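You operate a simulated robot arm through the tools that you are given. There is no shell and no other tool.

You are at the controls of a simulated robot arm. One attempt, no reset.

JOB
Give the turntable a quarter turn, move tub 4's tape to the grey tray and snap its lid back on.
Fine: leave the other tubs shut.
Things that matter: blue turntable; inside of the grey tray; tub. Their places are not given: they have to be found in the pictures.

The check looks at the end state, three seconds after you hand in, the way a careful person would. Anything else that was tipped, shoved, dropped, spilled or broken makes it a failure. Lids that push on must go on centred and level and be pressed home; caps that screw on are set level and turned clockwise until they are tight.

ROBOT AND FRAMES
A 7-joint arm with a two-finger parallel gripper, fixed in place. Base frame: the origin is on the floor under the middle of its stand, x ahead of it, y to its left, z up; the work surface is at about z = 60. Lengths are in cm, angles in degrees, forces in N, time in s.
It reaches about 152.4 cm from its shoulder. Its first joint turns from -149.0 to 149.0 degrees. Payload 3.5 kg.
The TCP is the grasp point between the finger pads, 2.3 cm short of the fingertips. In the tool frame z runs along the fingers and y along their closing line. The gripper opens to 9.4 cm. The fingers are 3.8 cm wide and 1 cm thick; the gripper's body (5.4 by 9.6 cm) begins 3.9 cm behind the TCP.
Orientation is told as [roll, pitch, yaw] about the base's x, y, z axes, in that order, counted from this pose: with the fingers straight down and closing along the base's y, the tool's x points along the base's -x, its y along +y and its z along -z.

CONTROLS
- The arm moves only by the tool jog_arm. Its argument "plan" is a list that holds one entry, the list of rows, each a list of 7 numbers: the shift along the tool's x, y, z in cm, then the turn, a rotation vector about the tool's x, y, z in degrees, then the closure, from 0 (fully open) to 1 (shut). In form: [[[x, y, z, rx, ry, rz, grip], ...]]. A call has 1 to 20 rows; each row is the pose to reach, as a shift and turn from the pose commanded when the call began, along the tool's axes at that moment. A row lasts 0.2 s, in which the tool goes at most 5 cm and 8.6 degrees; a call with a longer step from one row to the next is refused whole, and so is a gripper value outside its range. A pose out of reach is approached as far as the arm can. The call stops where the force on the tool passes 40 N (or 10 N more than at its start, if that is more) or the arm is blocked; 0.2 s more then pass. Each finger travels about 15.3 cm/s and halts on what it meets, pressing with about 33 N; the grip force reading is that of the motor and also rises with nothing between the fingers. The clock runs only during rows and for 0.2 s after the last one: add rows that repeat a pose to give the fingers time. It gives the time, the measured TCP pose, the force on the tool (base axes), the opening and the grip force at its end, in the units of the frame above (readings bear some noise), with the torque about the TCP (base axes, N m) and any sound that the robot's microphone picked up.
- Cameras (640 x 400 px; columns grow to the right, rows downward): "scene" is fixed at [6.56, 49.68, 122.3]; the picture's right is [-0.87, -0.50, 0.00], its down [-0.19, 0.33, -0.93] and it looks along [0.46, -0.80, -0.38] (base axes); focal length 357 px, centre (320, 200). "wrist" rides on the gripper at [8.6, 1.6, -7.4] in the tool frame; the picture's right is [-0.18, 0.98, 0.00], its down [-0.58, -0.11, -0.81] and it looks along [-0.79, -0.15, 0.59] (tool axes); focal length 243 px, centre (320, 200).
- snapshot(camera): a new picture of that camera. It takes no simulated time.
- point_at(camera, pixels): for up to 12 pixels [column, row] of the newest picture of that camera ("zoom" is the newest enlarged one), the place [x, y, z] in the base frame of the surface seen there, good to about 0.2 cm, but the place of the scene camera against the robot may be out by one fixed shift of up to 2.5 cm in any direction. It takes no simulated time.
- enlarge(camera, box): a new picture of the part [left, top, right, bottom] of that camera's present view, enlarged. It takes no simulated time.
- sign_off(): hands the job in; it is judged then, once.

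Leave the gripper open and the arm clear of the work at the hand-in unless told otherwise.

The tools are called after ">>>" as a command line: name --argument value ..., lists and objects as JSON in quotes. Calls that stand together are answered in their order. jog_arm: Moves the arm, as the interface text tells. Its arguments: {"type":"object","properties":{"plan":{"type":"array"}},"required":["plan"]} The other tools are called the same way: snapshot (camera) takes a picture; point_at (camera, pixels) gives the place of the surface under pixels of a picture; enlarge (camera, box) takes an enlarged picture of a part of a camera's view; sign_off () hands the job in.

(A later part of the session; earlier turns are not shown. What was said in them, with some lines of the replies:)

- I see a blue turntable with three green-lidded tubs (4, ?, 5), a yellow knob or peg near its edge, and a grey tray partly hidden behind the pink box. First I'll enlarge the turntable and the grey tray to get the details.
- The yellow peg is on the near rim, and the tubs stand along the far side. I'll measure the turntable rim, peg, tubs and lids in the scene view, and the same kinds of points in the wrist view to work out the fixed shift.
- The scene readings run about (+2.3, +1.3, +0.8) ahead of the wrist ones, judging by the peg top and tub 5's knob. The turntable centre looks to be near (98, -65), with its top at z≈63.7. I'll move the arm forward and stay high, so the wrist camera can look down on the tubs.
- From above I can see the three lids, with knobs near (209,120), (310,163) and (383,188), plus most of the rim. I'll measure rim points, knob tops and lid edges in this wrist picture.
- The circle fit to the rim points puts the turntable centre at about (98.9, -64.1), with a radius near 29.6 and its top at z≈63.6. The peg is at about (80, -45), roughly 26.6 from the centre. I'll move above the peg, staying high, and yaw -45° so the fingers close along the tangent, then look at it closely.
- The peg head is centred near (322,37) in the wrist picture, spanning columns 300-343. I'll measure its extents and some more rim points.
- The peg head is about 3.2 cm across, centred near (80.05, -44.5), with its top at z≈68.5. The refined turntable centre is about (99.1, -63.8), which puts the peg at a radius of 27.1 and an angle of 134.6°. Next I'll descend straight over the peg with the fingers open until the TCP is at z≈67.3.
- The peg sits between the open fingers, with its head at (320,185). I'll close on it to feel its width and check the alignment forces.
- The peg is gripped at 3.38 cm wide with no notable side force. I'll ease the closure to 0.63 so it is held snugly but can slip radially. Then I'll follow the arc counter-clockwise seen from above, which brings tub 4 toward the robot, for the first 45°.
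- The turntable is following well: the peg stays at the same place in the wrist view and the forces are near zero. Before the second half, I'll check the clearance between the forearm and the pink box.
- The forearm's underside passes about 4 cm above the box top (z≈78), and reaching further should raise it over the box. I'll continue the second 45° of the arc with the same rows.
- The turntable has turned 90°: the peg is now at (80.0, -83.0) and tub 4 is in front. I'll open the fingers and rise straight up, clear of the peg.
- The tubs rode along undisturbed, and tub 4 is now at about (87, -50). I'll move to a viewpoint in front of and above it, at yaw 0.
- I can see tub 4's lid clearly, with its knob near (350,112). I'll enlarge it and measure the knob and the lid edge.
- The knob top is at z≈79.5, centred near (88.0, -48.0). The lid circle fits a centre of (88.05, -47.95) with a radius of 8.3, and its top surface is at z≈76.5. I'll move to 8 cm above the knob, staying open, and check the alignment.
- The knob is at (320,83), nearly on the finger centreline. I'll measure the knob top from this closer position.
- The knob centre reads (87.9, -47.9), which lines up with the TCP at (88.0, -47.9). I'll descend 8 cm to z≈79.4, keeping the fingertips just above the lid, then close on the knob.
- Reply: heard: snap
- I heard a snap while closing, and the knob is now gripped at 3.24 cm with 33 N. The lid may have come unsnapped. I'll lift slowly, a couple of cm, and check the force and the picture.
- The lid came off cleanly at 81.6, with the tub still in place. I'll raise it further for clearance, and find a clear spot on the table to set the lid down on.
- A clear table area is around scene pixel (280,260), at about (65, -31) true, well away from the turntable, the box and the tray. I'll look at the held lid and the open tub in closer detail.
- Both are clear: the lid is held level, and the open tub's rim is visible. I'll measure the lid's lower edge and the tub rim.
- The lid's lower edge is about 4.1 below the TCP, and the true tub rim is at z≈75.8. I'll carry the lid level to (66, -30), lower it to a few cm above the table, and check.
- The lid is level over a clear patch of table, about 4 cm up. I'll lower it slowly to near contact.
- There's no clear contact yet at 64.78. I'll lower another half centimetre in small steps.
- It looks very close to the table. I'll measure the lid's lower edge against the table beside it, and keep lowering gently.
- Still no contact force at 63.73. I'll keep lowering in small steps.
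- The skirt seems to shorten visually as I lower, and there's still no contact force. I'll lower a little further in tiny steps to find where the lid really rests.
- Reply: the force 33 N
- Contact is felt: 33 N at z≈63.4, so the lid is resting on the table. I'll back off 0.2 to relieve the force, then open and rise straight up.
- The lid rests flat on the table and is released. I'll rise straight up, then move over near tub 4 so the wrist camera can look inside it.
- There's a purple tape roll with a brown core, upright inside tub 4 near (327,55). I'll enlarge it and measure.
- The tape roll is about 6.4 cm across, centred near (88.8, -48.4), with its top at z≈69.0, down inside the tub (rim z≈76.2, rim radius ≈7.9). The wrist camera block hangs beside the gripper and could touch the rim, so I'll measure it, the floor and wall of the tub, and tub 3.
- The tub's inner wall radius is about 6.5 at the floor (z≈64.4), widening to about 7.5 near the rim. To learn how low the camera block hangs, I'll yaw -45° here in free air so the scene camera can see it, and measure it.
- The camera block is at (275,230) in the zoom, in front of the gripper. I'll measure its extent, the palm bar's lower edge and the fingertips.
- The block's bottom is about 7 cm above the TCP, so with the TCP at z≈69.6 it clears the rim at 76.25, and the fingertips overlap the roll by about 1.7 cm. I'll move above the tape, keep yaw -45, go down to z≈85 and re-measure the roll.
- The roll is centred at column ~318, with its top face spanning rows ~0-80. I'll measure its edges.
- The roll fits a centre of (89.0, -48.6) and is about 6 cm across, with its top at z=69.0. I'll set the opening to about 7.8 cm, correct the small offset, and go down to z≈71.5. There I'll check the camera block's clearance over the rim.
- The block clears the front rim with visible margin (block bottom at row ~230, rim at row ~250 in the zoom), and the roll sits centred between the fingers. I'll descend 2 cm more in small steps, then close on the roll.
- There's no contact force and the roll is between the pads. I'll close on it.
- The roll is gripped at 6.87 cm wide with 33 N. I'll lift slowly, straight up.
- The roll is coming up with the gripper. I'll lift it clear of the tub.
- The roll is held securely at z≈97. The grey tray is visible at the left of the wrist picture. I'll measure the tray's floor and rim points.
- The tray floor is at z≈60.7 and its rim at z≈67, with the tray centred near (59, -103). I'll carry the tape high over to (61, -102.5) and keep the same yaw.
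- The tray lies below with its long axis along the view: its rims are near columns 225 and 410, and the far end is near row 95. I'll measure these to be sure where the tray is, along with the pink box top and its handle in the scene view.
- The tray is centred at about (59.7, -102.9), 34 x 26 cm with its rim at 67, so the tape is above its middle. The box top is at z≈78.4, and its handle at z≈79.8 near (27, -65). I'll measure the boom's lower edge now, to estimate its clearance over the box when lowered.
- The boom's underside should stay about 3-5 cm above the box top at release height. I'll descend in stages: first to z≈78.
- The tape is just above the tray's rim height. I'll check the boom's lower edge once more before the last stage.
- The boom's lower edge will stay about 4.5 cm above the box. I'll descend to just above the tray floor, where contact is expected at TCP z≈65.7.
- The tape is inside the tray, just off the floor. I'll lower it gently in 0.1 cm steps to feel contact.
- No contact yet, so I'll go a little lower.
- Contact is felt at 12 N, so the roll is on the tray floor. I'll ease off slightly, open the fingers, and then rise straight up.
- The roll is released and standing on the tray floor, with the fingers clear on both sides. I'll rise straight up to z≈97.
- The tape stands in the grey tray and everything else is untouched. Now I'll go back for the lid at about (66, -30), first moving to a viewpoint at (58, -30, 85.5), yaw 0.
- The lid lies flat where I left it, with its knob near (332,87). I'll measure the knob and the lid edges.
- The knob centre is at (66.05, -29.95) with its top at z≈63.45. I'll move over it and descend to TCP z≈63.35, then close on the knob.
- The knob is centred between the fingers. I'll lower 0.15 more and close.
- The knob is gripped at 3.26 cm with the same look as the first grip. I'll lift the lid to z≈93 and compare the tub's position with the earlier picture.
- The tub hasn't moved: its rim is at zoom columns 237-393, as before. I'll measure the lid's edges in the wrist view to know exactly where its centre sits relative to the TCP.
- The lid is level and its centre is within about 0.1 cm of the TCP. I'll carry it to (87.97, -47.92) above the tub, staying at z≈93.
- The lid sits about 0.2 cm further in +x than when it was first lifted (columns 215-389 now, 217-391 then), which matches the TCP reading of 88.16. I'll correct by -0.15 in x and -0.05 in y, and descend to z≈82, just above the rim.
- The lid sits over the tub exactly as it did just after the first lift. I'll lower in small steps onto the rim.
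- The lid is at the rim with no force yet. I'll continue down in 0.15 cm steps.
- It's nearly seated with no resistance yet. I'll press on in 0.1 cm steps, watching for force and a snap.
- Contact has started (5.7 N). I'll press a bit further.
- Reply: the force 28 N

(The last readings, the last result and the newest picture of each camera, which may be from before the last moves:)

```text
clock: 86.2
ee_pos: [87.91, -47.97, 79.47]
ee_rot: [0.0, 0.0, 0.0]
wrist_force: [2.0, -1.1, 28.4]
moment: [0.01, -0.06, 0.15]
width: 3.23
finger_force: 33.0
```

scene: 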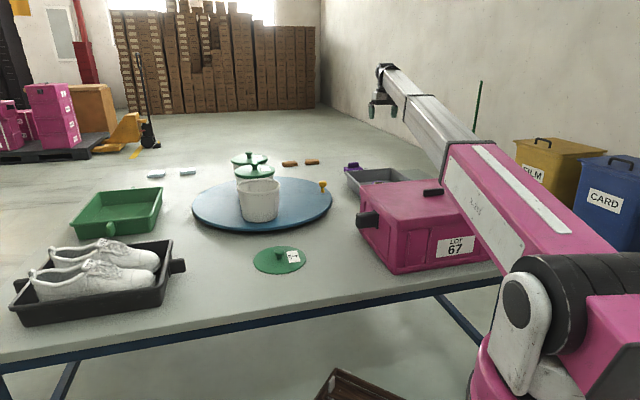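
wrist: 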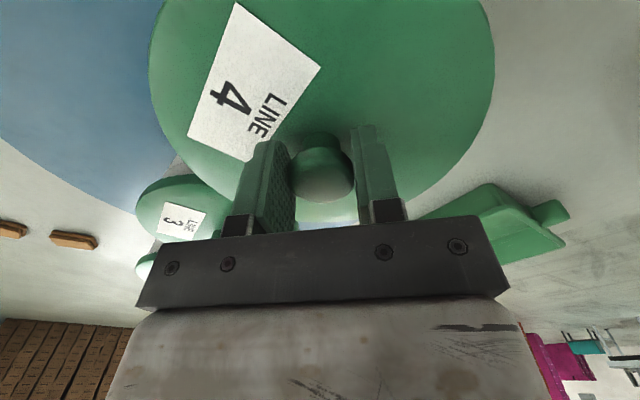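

It's at 28 N with no snap yet. I'll press slightly more.

>>> jog_arm --plan '[[[0, 0, 0.03, 0, 0, 0, 1], [0, 0, 0.06, 0, 0, 0, 1], [0, 0, 0.09, 0, 0, 0, 1], [0, 0, 0.12, 0, 0, 0, 1]]]'

>>> enlarge --camera "scene" --box '[220, 140, 300, 230]'

```text
clock: 87.2
ee_pos: [87.88, -47.98, 79.36]
ee_rot: [-0.1, -0.1, 0.0]
wrist_force: [-3.0, 2.5, 12.5]
moment: [0.04, -0.12, -0.01]
width: 3.24
finger_force: 33.2
stopped in row 4: the force on the tool passed its limit at 41 N (the readings are from after the stop); the commanded pose is now the measured one
```

```text
4.44 times, centred on (260, 185) of scene
```

zoom: 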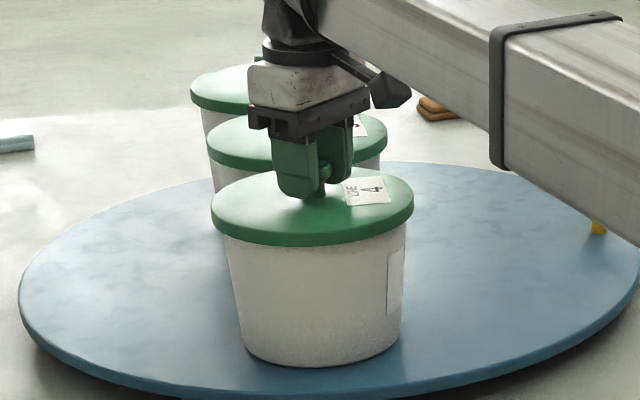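

The press reached 41 N with no snap heard. I'll check the lid's height and level against its original seated values (lid top ≈76.5, rim edge ≈76.1), and against tub 3.

>>> snapshot --camera "wrist"

>>> point_at --camera "wrist" --pixels '[[155, 60], [487, 60], [165, 20], [480, 20], [180, 120], [465, 120], [300, 30], [380, 30], [230, 80], [420, 90], [440, 140], [350, 100]]'

>>> enlarge --camera "scene" --box '[235, 165, 290, 210]'

```text
taken
```

wrist: 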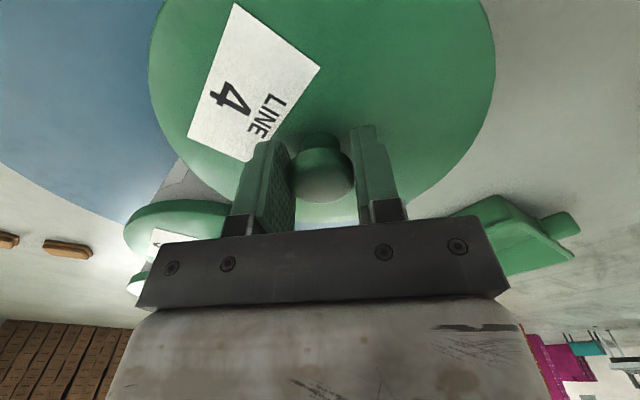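

```text
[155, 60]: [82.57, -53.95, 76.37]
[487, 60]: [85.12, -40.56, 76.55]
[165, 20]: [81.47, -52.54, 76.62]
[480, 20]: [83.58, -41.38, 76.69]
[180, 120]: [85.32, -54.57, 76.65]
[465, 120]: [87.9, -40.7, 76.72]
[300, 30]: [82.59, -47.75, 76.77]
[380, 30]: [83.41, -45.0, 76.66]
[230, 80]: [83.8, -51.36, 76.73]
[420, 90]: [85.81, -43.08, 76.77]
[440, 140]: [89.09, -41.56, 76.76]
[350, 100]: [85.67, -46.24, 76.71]
```

```text
8.89 times, centred on (262, 188) of scene
```

zoom: 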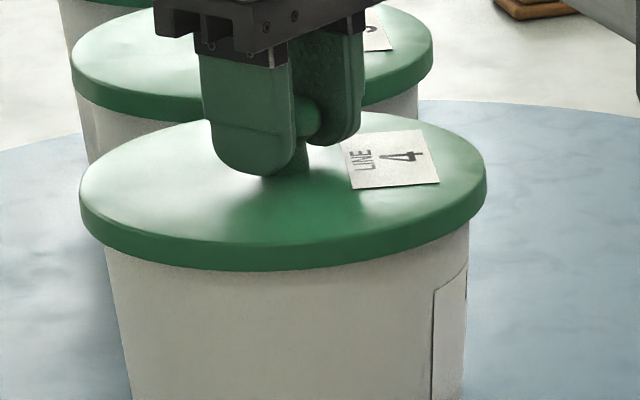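

Heights look essentially back to the original: lid surface ≈76.7 now, ≈76.6 at the start. I'll retake the same enlargement I had of the seated lid after the turn, for a direct comparison.

>>> enlarge --camera "scene" --box '[180, 140, 350, 246]'

>>> point_at --camera "zoom" --pixels '[[295, 205], [295, 200], [295, 190], [230, 190], [350, 195], [345, 160], [250, 155], [295, 214], [295, 112], [340, 108]]'

```text
3.76 times, centred on (265, 193) of scene
```

zoom: 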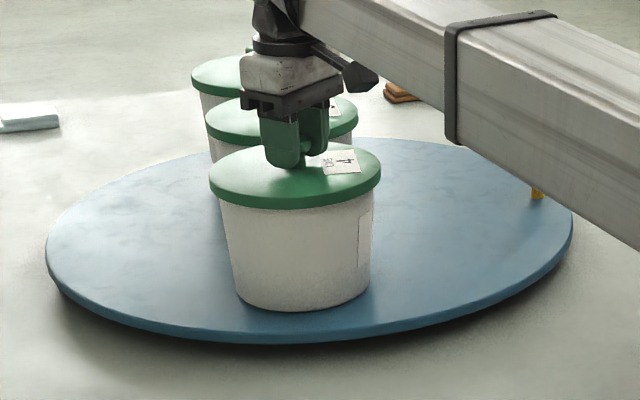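

```text
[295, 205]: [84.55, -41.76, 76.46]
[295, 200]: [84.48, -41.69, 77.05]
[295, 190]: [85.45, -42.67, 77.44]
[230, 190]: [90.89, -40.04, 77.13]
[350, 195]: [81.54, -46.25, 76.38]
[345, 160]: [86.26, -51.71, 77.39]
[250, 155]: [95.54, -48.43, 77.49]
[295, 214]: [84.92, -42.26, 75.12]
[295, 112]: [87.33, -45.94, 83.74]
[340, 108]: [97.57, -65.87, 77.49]
```

The picture matches the original seated one (lid bottom at row ~209), and the lid top is level with tub 3's (77.4 against 77.5 in scene readings). I'll press once more in finer steps, listening for a snap.

>>> jog_arm --plan '[[[0, 0, 0.04, 0, 0, 0, 1], [0, 0, 0.08, 0, 0, 0, 1], [0, 0, 0.12, 0, 0, 0, 1], [0, 0, 0.12, 0, 0, 0, 1], [0, 0, 0.12, 0, 0, 0, 1]]]'

```text
clock: 88.4
ee_pos: [87.94, -48.07, 79.32]
ee_rot: [-0.2, -0.1, 0.0]
wrist_force: [-2.5, 2.6, 14.0]
moment: [-0.01, -0.15, -0.02]
width: 3.26
finger_force: 33.6
stopped in row 5: the force on the tool passed its limit at 40 N (the readings are from after the stop); the commanded pose is now the measured one
```

Still no snap while holding the knob. I'll ease the force off, open the fingers, and raise above the knob to look at how the lid sits.

>>> jog_arm --plan '[[[0, 0, -0.07, 0, 0, 0, 1], [0, 0, -0.07, 0, 0, 0, 0.6], [0, 0, -0.07, 0, 0, 0, 0.3], [0, 0, -0.07, 0, 0, 0, 0], [0, 0, -0.07, 0, 0, 0, 0], [0, 0, -2, 0, 0, 0, 0], [0, 0, -5, 0, 0, 0, 0], [0, 0, -8, 0, 0, 0, 0], [0, 0, -8, 0, 0, 0, 0]]]'

>>> snapshot --camera "wrist"

>>> enlarge --camera "scene" --box '[180, 140, 350, 246]'

```text
clock: 90.4
ee_pos: [88.07, -47.96, 87.19]
ee_rot: [-0.1, -0.1, -0.1]
wrist_force: [-0.3, 0.2, 0.2]
moment: [0.01, -0.01, 0.04]
width: 9.43
finger_force: 0.1
heard: snap
```

```text
taken
```

wrist: 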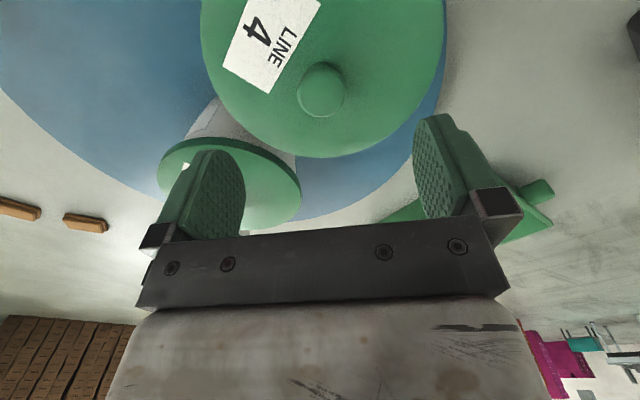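

```text
3.76 times, centred on (265, 193) of scene
```

zoom: 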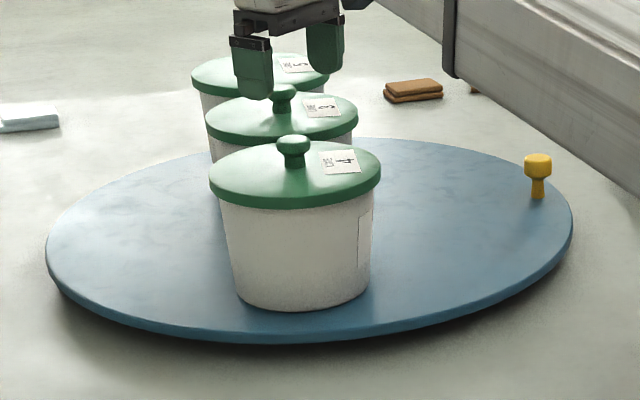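

I heard a snap as I let go, and the lid looks centred and level. To be sure it's pressed home, I'll measure the lid, then close the fingers and press gently straight down on the knob.

>>> point_at --camera "wrist" --pixels '[[321, 85], [300, 88], [343, 85], [321, 107], [205, 40], [440, 40], [230, 110], [415, 110], [321, 153], [270, 20], [390, 20], [400, 80]]'

>>> jog_arm --plan '[[[0, 0, 0, 0, 0, 0, 0.5], [0, 0, 0, 0, 0, 0, 1], [0, 0, 0, 0, 0, 0, 1], [0, 0, 1.5, 0, 0, 0, 1], [0, 0, 3, 0, 0, 0, 1], [0, 0, 4, 0, 0, 0, 1], [0, 0, 4.6, 0, 0, 0, 1], [0, 0, 4.9, 0, 0, 0, 1], [0, 0, 4.9, 0, 0, 0, 1]]]'

```text
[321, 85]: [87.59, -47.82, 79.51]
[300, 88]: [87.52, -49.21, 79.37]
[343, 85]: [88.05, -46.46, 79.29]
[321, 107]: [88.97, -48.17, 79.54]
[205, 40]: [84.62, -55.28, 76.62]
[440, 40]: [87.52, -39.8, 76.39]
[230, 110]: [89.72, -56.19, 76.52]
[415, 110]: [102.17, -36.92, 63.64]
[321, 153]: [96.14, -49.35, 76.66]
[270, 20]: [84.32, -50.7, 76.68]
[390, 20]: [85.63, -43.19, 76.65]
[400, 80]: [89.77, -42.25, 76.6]
```

```text
clock: 92.4
ee_pos: [87.9, -47.97, 82.42]
ee_rot: [-0.1, 0.0, 0.0]
wrist_force: [0.8, 0.8, -0.5]
moment: [-0.01, 0.02, 0.0]
width: 0.0
finger_force: 33.0
```

The lid reads 76.6 all round and the knob top is at 79.5, the same as at the start. The closed fingertips are just above the knob, so I'll press down in small steps.

>>> jog_arm --plan '[[[0, 0, 0.1, 0, 0, 0, 1], [0, 0, 0.2, 0, 0, 0, 1], [0, 0, 0.3, 0, 0, 0, 1], [0, 0, 0.4, 0, 0, 0, 1], [0, 0, 0.45, 0, 0, 0, 1], [0, 0, 0.45, 0, 0, 0, 1]]]'

```text
clock: 93.8
ee_pos: [87.99, -48.1, 81.94]
ee_rot: [-0.2, -0.1, -0.1]
wrist_force: [-0.3, -0.1, -1.0]
moment: [0.02, 0.0, 0.0]
width: 0.0
finger_force: 33.4
```

>>> jog_arm --plan '[[[0, 0, 0.08, 0, 0, 0, 1], [0, 0, 0.16, 0, 0, 0, 1], [0, 0, 0.24, 0, 0, 0, 1], [0, 0, 0.24, 0, 0, 0, 1]]]'

```text
clock: 94.8
ee_pos: [87.97, -48.06, 81.72]
ee_rot: [-0.1, -0.2, 0.1]
wrist_force: [0.4, 0.2, 7.3]
moment: [0.0, 0.07, -0.05]
width: 0.0
finger_force: 33.1
```

Contact is made on the knob at 7 N. I'll press a little harder, to about 30 N.

>>> jog_arm --plan '[[[0, 0, 0.05, 0, 0, 0, 1], [0, 0, 0.1, 0, 0, 0, 1], [0, 0, 0.13, 0, 0, 0, 1], [0, 0, 0.13, 0, 0, 0, 1]]]'

```text
clock: 95.8
ee_pos: [88.0, -47.97, 81.6]
ee_rot: [-0.2, -0.1, 0.1]
wrist_force: [2.3, -3.9, 33.8]
moment: [-0.08, 0.07, -0.13]
width: 0.01
finger_force: 32.2
```

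The press reached 34 N with no further movement or sound, so the lid is home. I'll retreat straight up, open the gripper once clear, and look again.

>>> jog_arm --plan '[[[0, 0, -0.2, 0, 0, 0, 1], [0, 0, -1, 0, 0, 0, 1], [0, 0, -3, 0, 0, 0, 1], [0, 0, -6, 0, 0, 0, 1], [0, 0, -10, 0, 0, 0, 0.5], [0, 0, -14, 0, 0, 0, 0], [3, 0, -17, 0, 0, 0, 0], [7, 0, -18.5, 0, 0, 0, 0], [11, 0, -18.5, 0, 0, 0, 0], [11, 0, -18.5, 0, 0, 0, 0]]]'

>>> snapshot --camera "wrist"

>>> snapshot --camera "scene"

>>> enlarge --camera "scene" --box '[180, 140, 350, 246]'

```text
clock: 98.0
ee_pos: [77.16, -48.03, 100.03]
ee_rot: [-0.1, 0.0, 0.0]
wrist_force: [0.6, -0.5, -1.2]
moment: [0.02, 0.02, 0.01]
width: 9.37
finger_force: 0.1
```

```text
taken
```

wrist: 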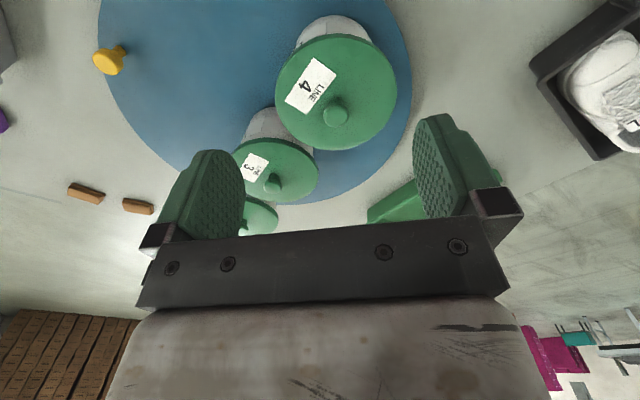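

```text
taken
```

scene: 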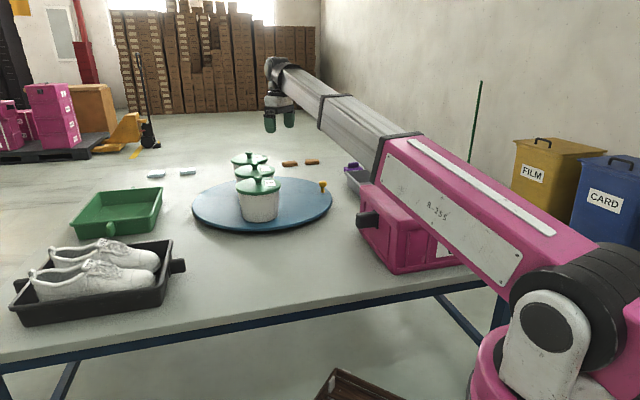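

```text
3.76 times, centred on (265, 193) of scene
```

zoom: 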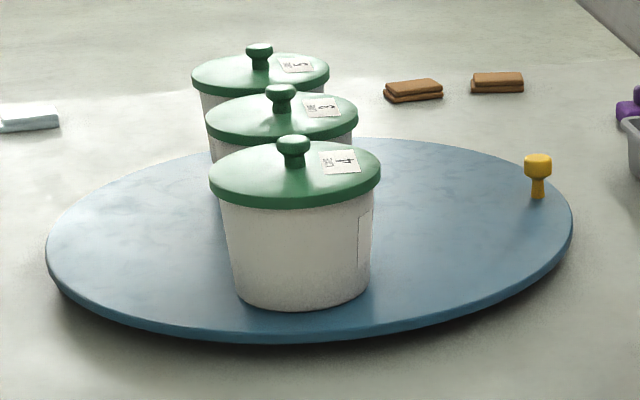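

All three tubs are shut, and tub 4's lid looks level, matching the others. I'll verify the turntable angle through the peg position, and check the tape in the tray.

>>> point_at --camera "wrist" --pixels '[[106, 62], [98, 62], [114, 58], [280, 85], [394, 85], [335, 40], [335, 150], [336, 110], [360, 60], [300, 110]]'

>>> enlarge --camera "scene" --box '[335, 150, 415, 210]'

```text
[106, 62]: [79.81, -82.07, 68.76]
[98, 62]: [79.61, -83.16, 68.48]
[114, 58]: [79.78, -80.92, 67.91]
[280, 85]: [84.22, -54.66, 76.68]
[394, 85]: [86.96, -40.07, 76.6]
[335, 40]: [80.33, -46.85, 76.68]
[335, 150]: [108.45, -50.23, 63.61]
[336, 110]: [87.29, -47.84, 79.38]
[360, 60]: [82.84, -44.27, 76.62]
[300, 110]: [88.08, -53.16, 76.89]
```

```text
6.67 times, centred on (375, 180) of scene
```

zoom: 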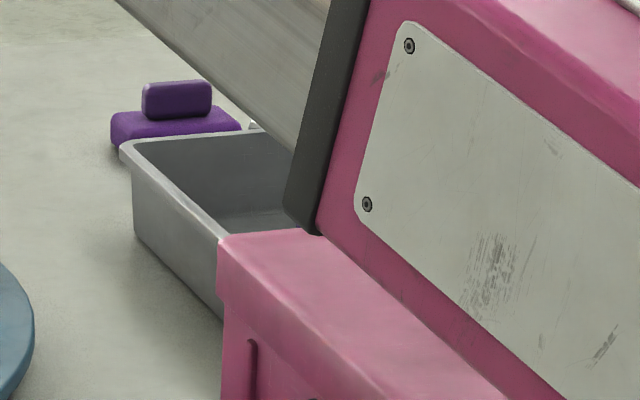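

The peg is at about (80, -82.7), matching a 90° turn from its start at (80, -44.5). I'll move the arm back toward its starting pose, which is clear of the work and lets the wrist camera see the tray.

>>> jog_arm --plan '[[[2, -0.7, 0, 0, 0, 0, 0], [6, -2.1, -0.3, 0, 0, 0, 0], [10, -3.5, -0.6, 0, 0, 0, 0], [14, -5, -0.9, 0, 0, 0, 0], [18, -6.3, -1.2, 0, 0, 0, 0], [22, -7.7, -1.5, 0, 0, 0, 0], [26, -9.1, -1.8, 0, 0, 0, 0], [30, -10.5, -2, 0, 0, 0, 0], [32, -11.3, -2, 0, 0, 0, 0], [32, -11.3, -2, 0, 0, 0, 0]]]'

>>> snapshot --camera "wrist"

>>> snapshot --camera "scene"

```text
clock: 100.2
ee_pos: [44.99, -59.49, 101.87]
ee_rot: [-0.1, -0.1, 0.1]
wrist_force: [0.3, 0.6, -0.2]
moment: [0.01, 0.0, -0.01]
width: 9.42
finger_force: 0.0
```

```text
taken
```

wrist: 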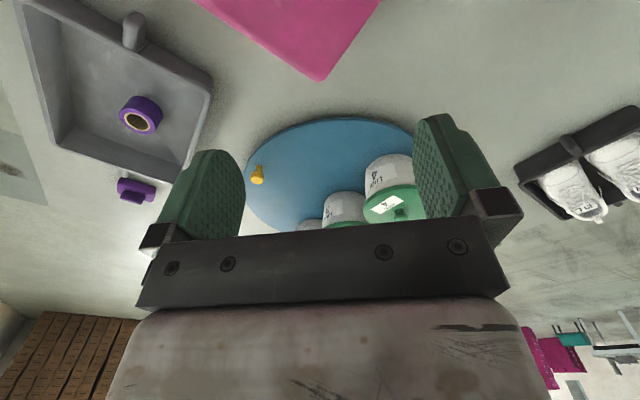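

```text
taken
```

scene: 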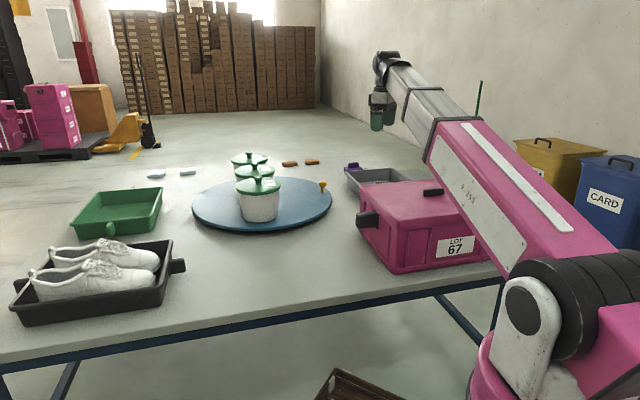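

The tape stands in the grey tray near (140,115), and the box, trays and shoes look as they did at the start. One last check of the peg position and the tub 4 lid from here.

>>> point_at --camera "wrist" --pixels '[[257, 170], [257, 180], [253, 182], [262, 182], [140, 118], [125, 108], [390, 205], [400, 213]]'

>>> enlarge --camera "wrist" --box '[20, 0, 430, 240]'

```text
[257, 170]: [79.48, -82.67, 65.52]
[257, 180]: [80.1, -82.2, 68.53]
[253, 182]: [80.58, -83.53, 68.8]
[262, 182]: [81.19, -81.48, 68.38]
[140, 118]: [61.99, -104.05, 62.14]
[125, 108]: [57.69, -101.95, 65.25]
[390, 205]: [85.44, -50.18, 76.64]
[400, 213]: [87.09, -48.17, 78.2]
```

```text
1.56 times, centred on (225, 120) of wrist
```

zoom: 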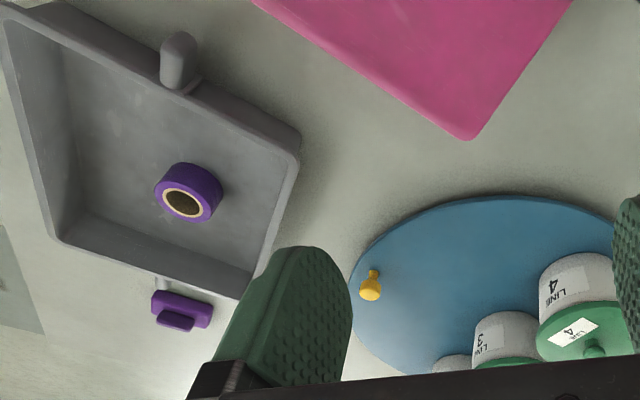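

Every part of the job checks out:
- **Turntable:** the peg is at about (80, -82.6), which is a 90° turn.
- **Tape:** the roll stands in the grey tray.
- **Lid:** tub 4's lid is seated, centred and level.
- **Tubs 3 and 5:** still shut.
- **Arm:** back at its start pose with the gripper open.

I'm handing the job in.

>>> sign_off

```text
The job is handed in.
```

The job is handed in. The turntable has a quarter turn, tub 4's tape is in the grey tray, and tub 4's lid is back on.

- **Turntable:** I turned it counter-clockwise, seen from above, by its yellow peg. The peg's final position matches a 90° turn, to within about half a degree.
- **Tape:** the purple roll is standing upright on the tray floor, near the middle.
- **Lid:** it sits level and centred at the same height as before. It did not snap while I pressed it down with up to 41 N. I heard the snap when I let go of the knob. A further 34 N push on the knob moved nothing and made no sound, so I took it as home. I did not pull on the lid to test it.
- **Everything else:** tubs 3 and 5 stayed shut, and nothing else looked moved in the final pictures. The gripper is open and the arm is back near its starting pose.
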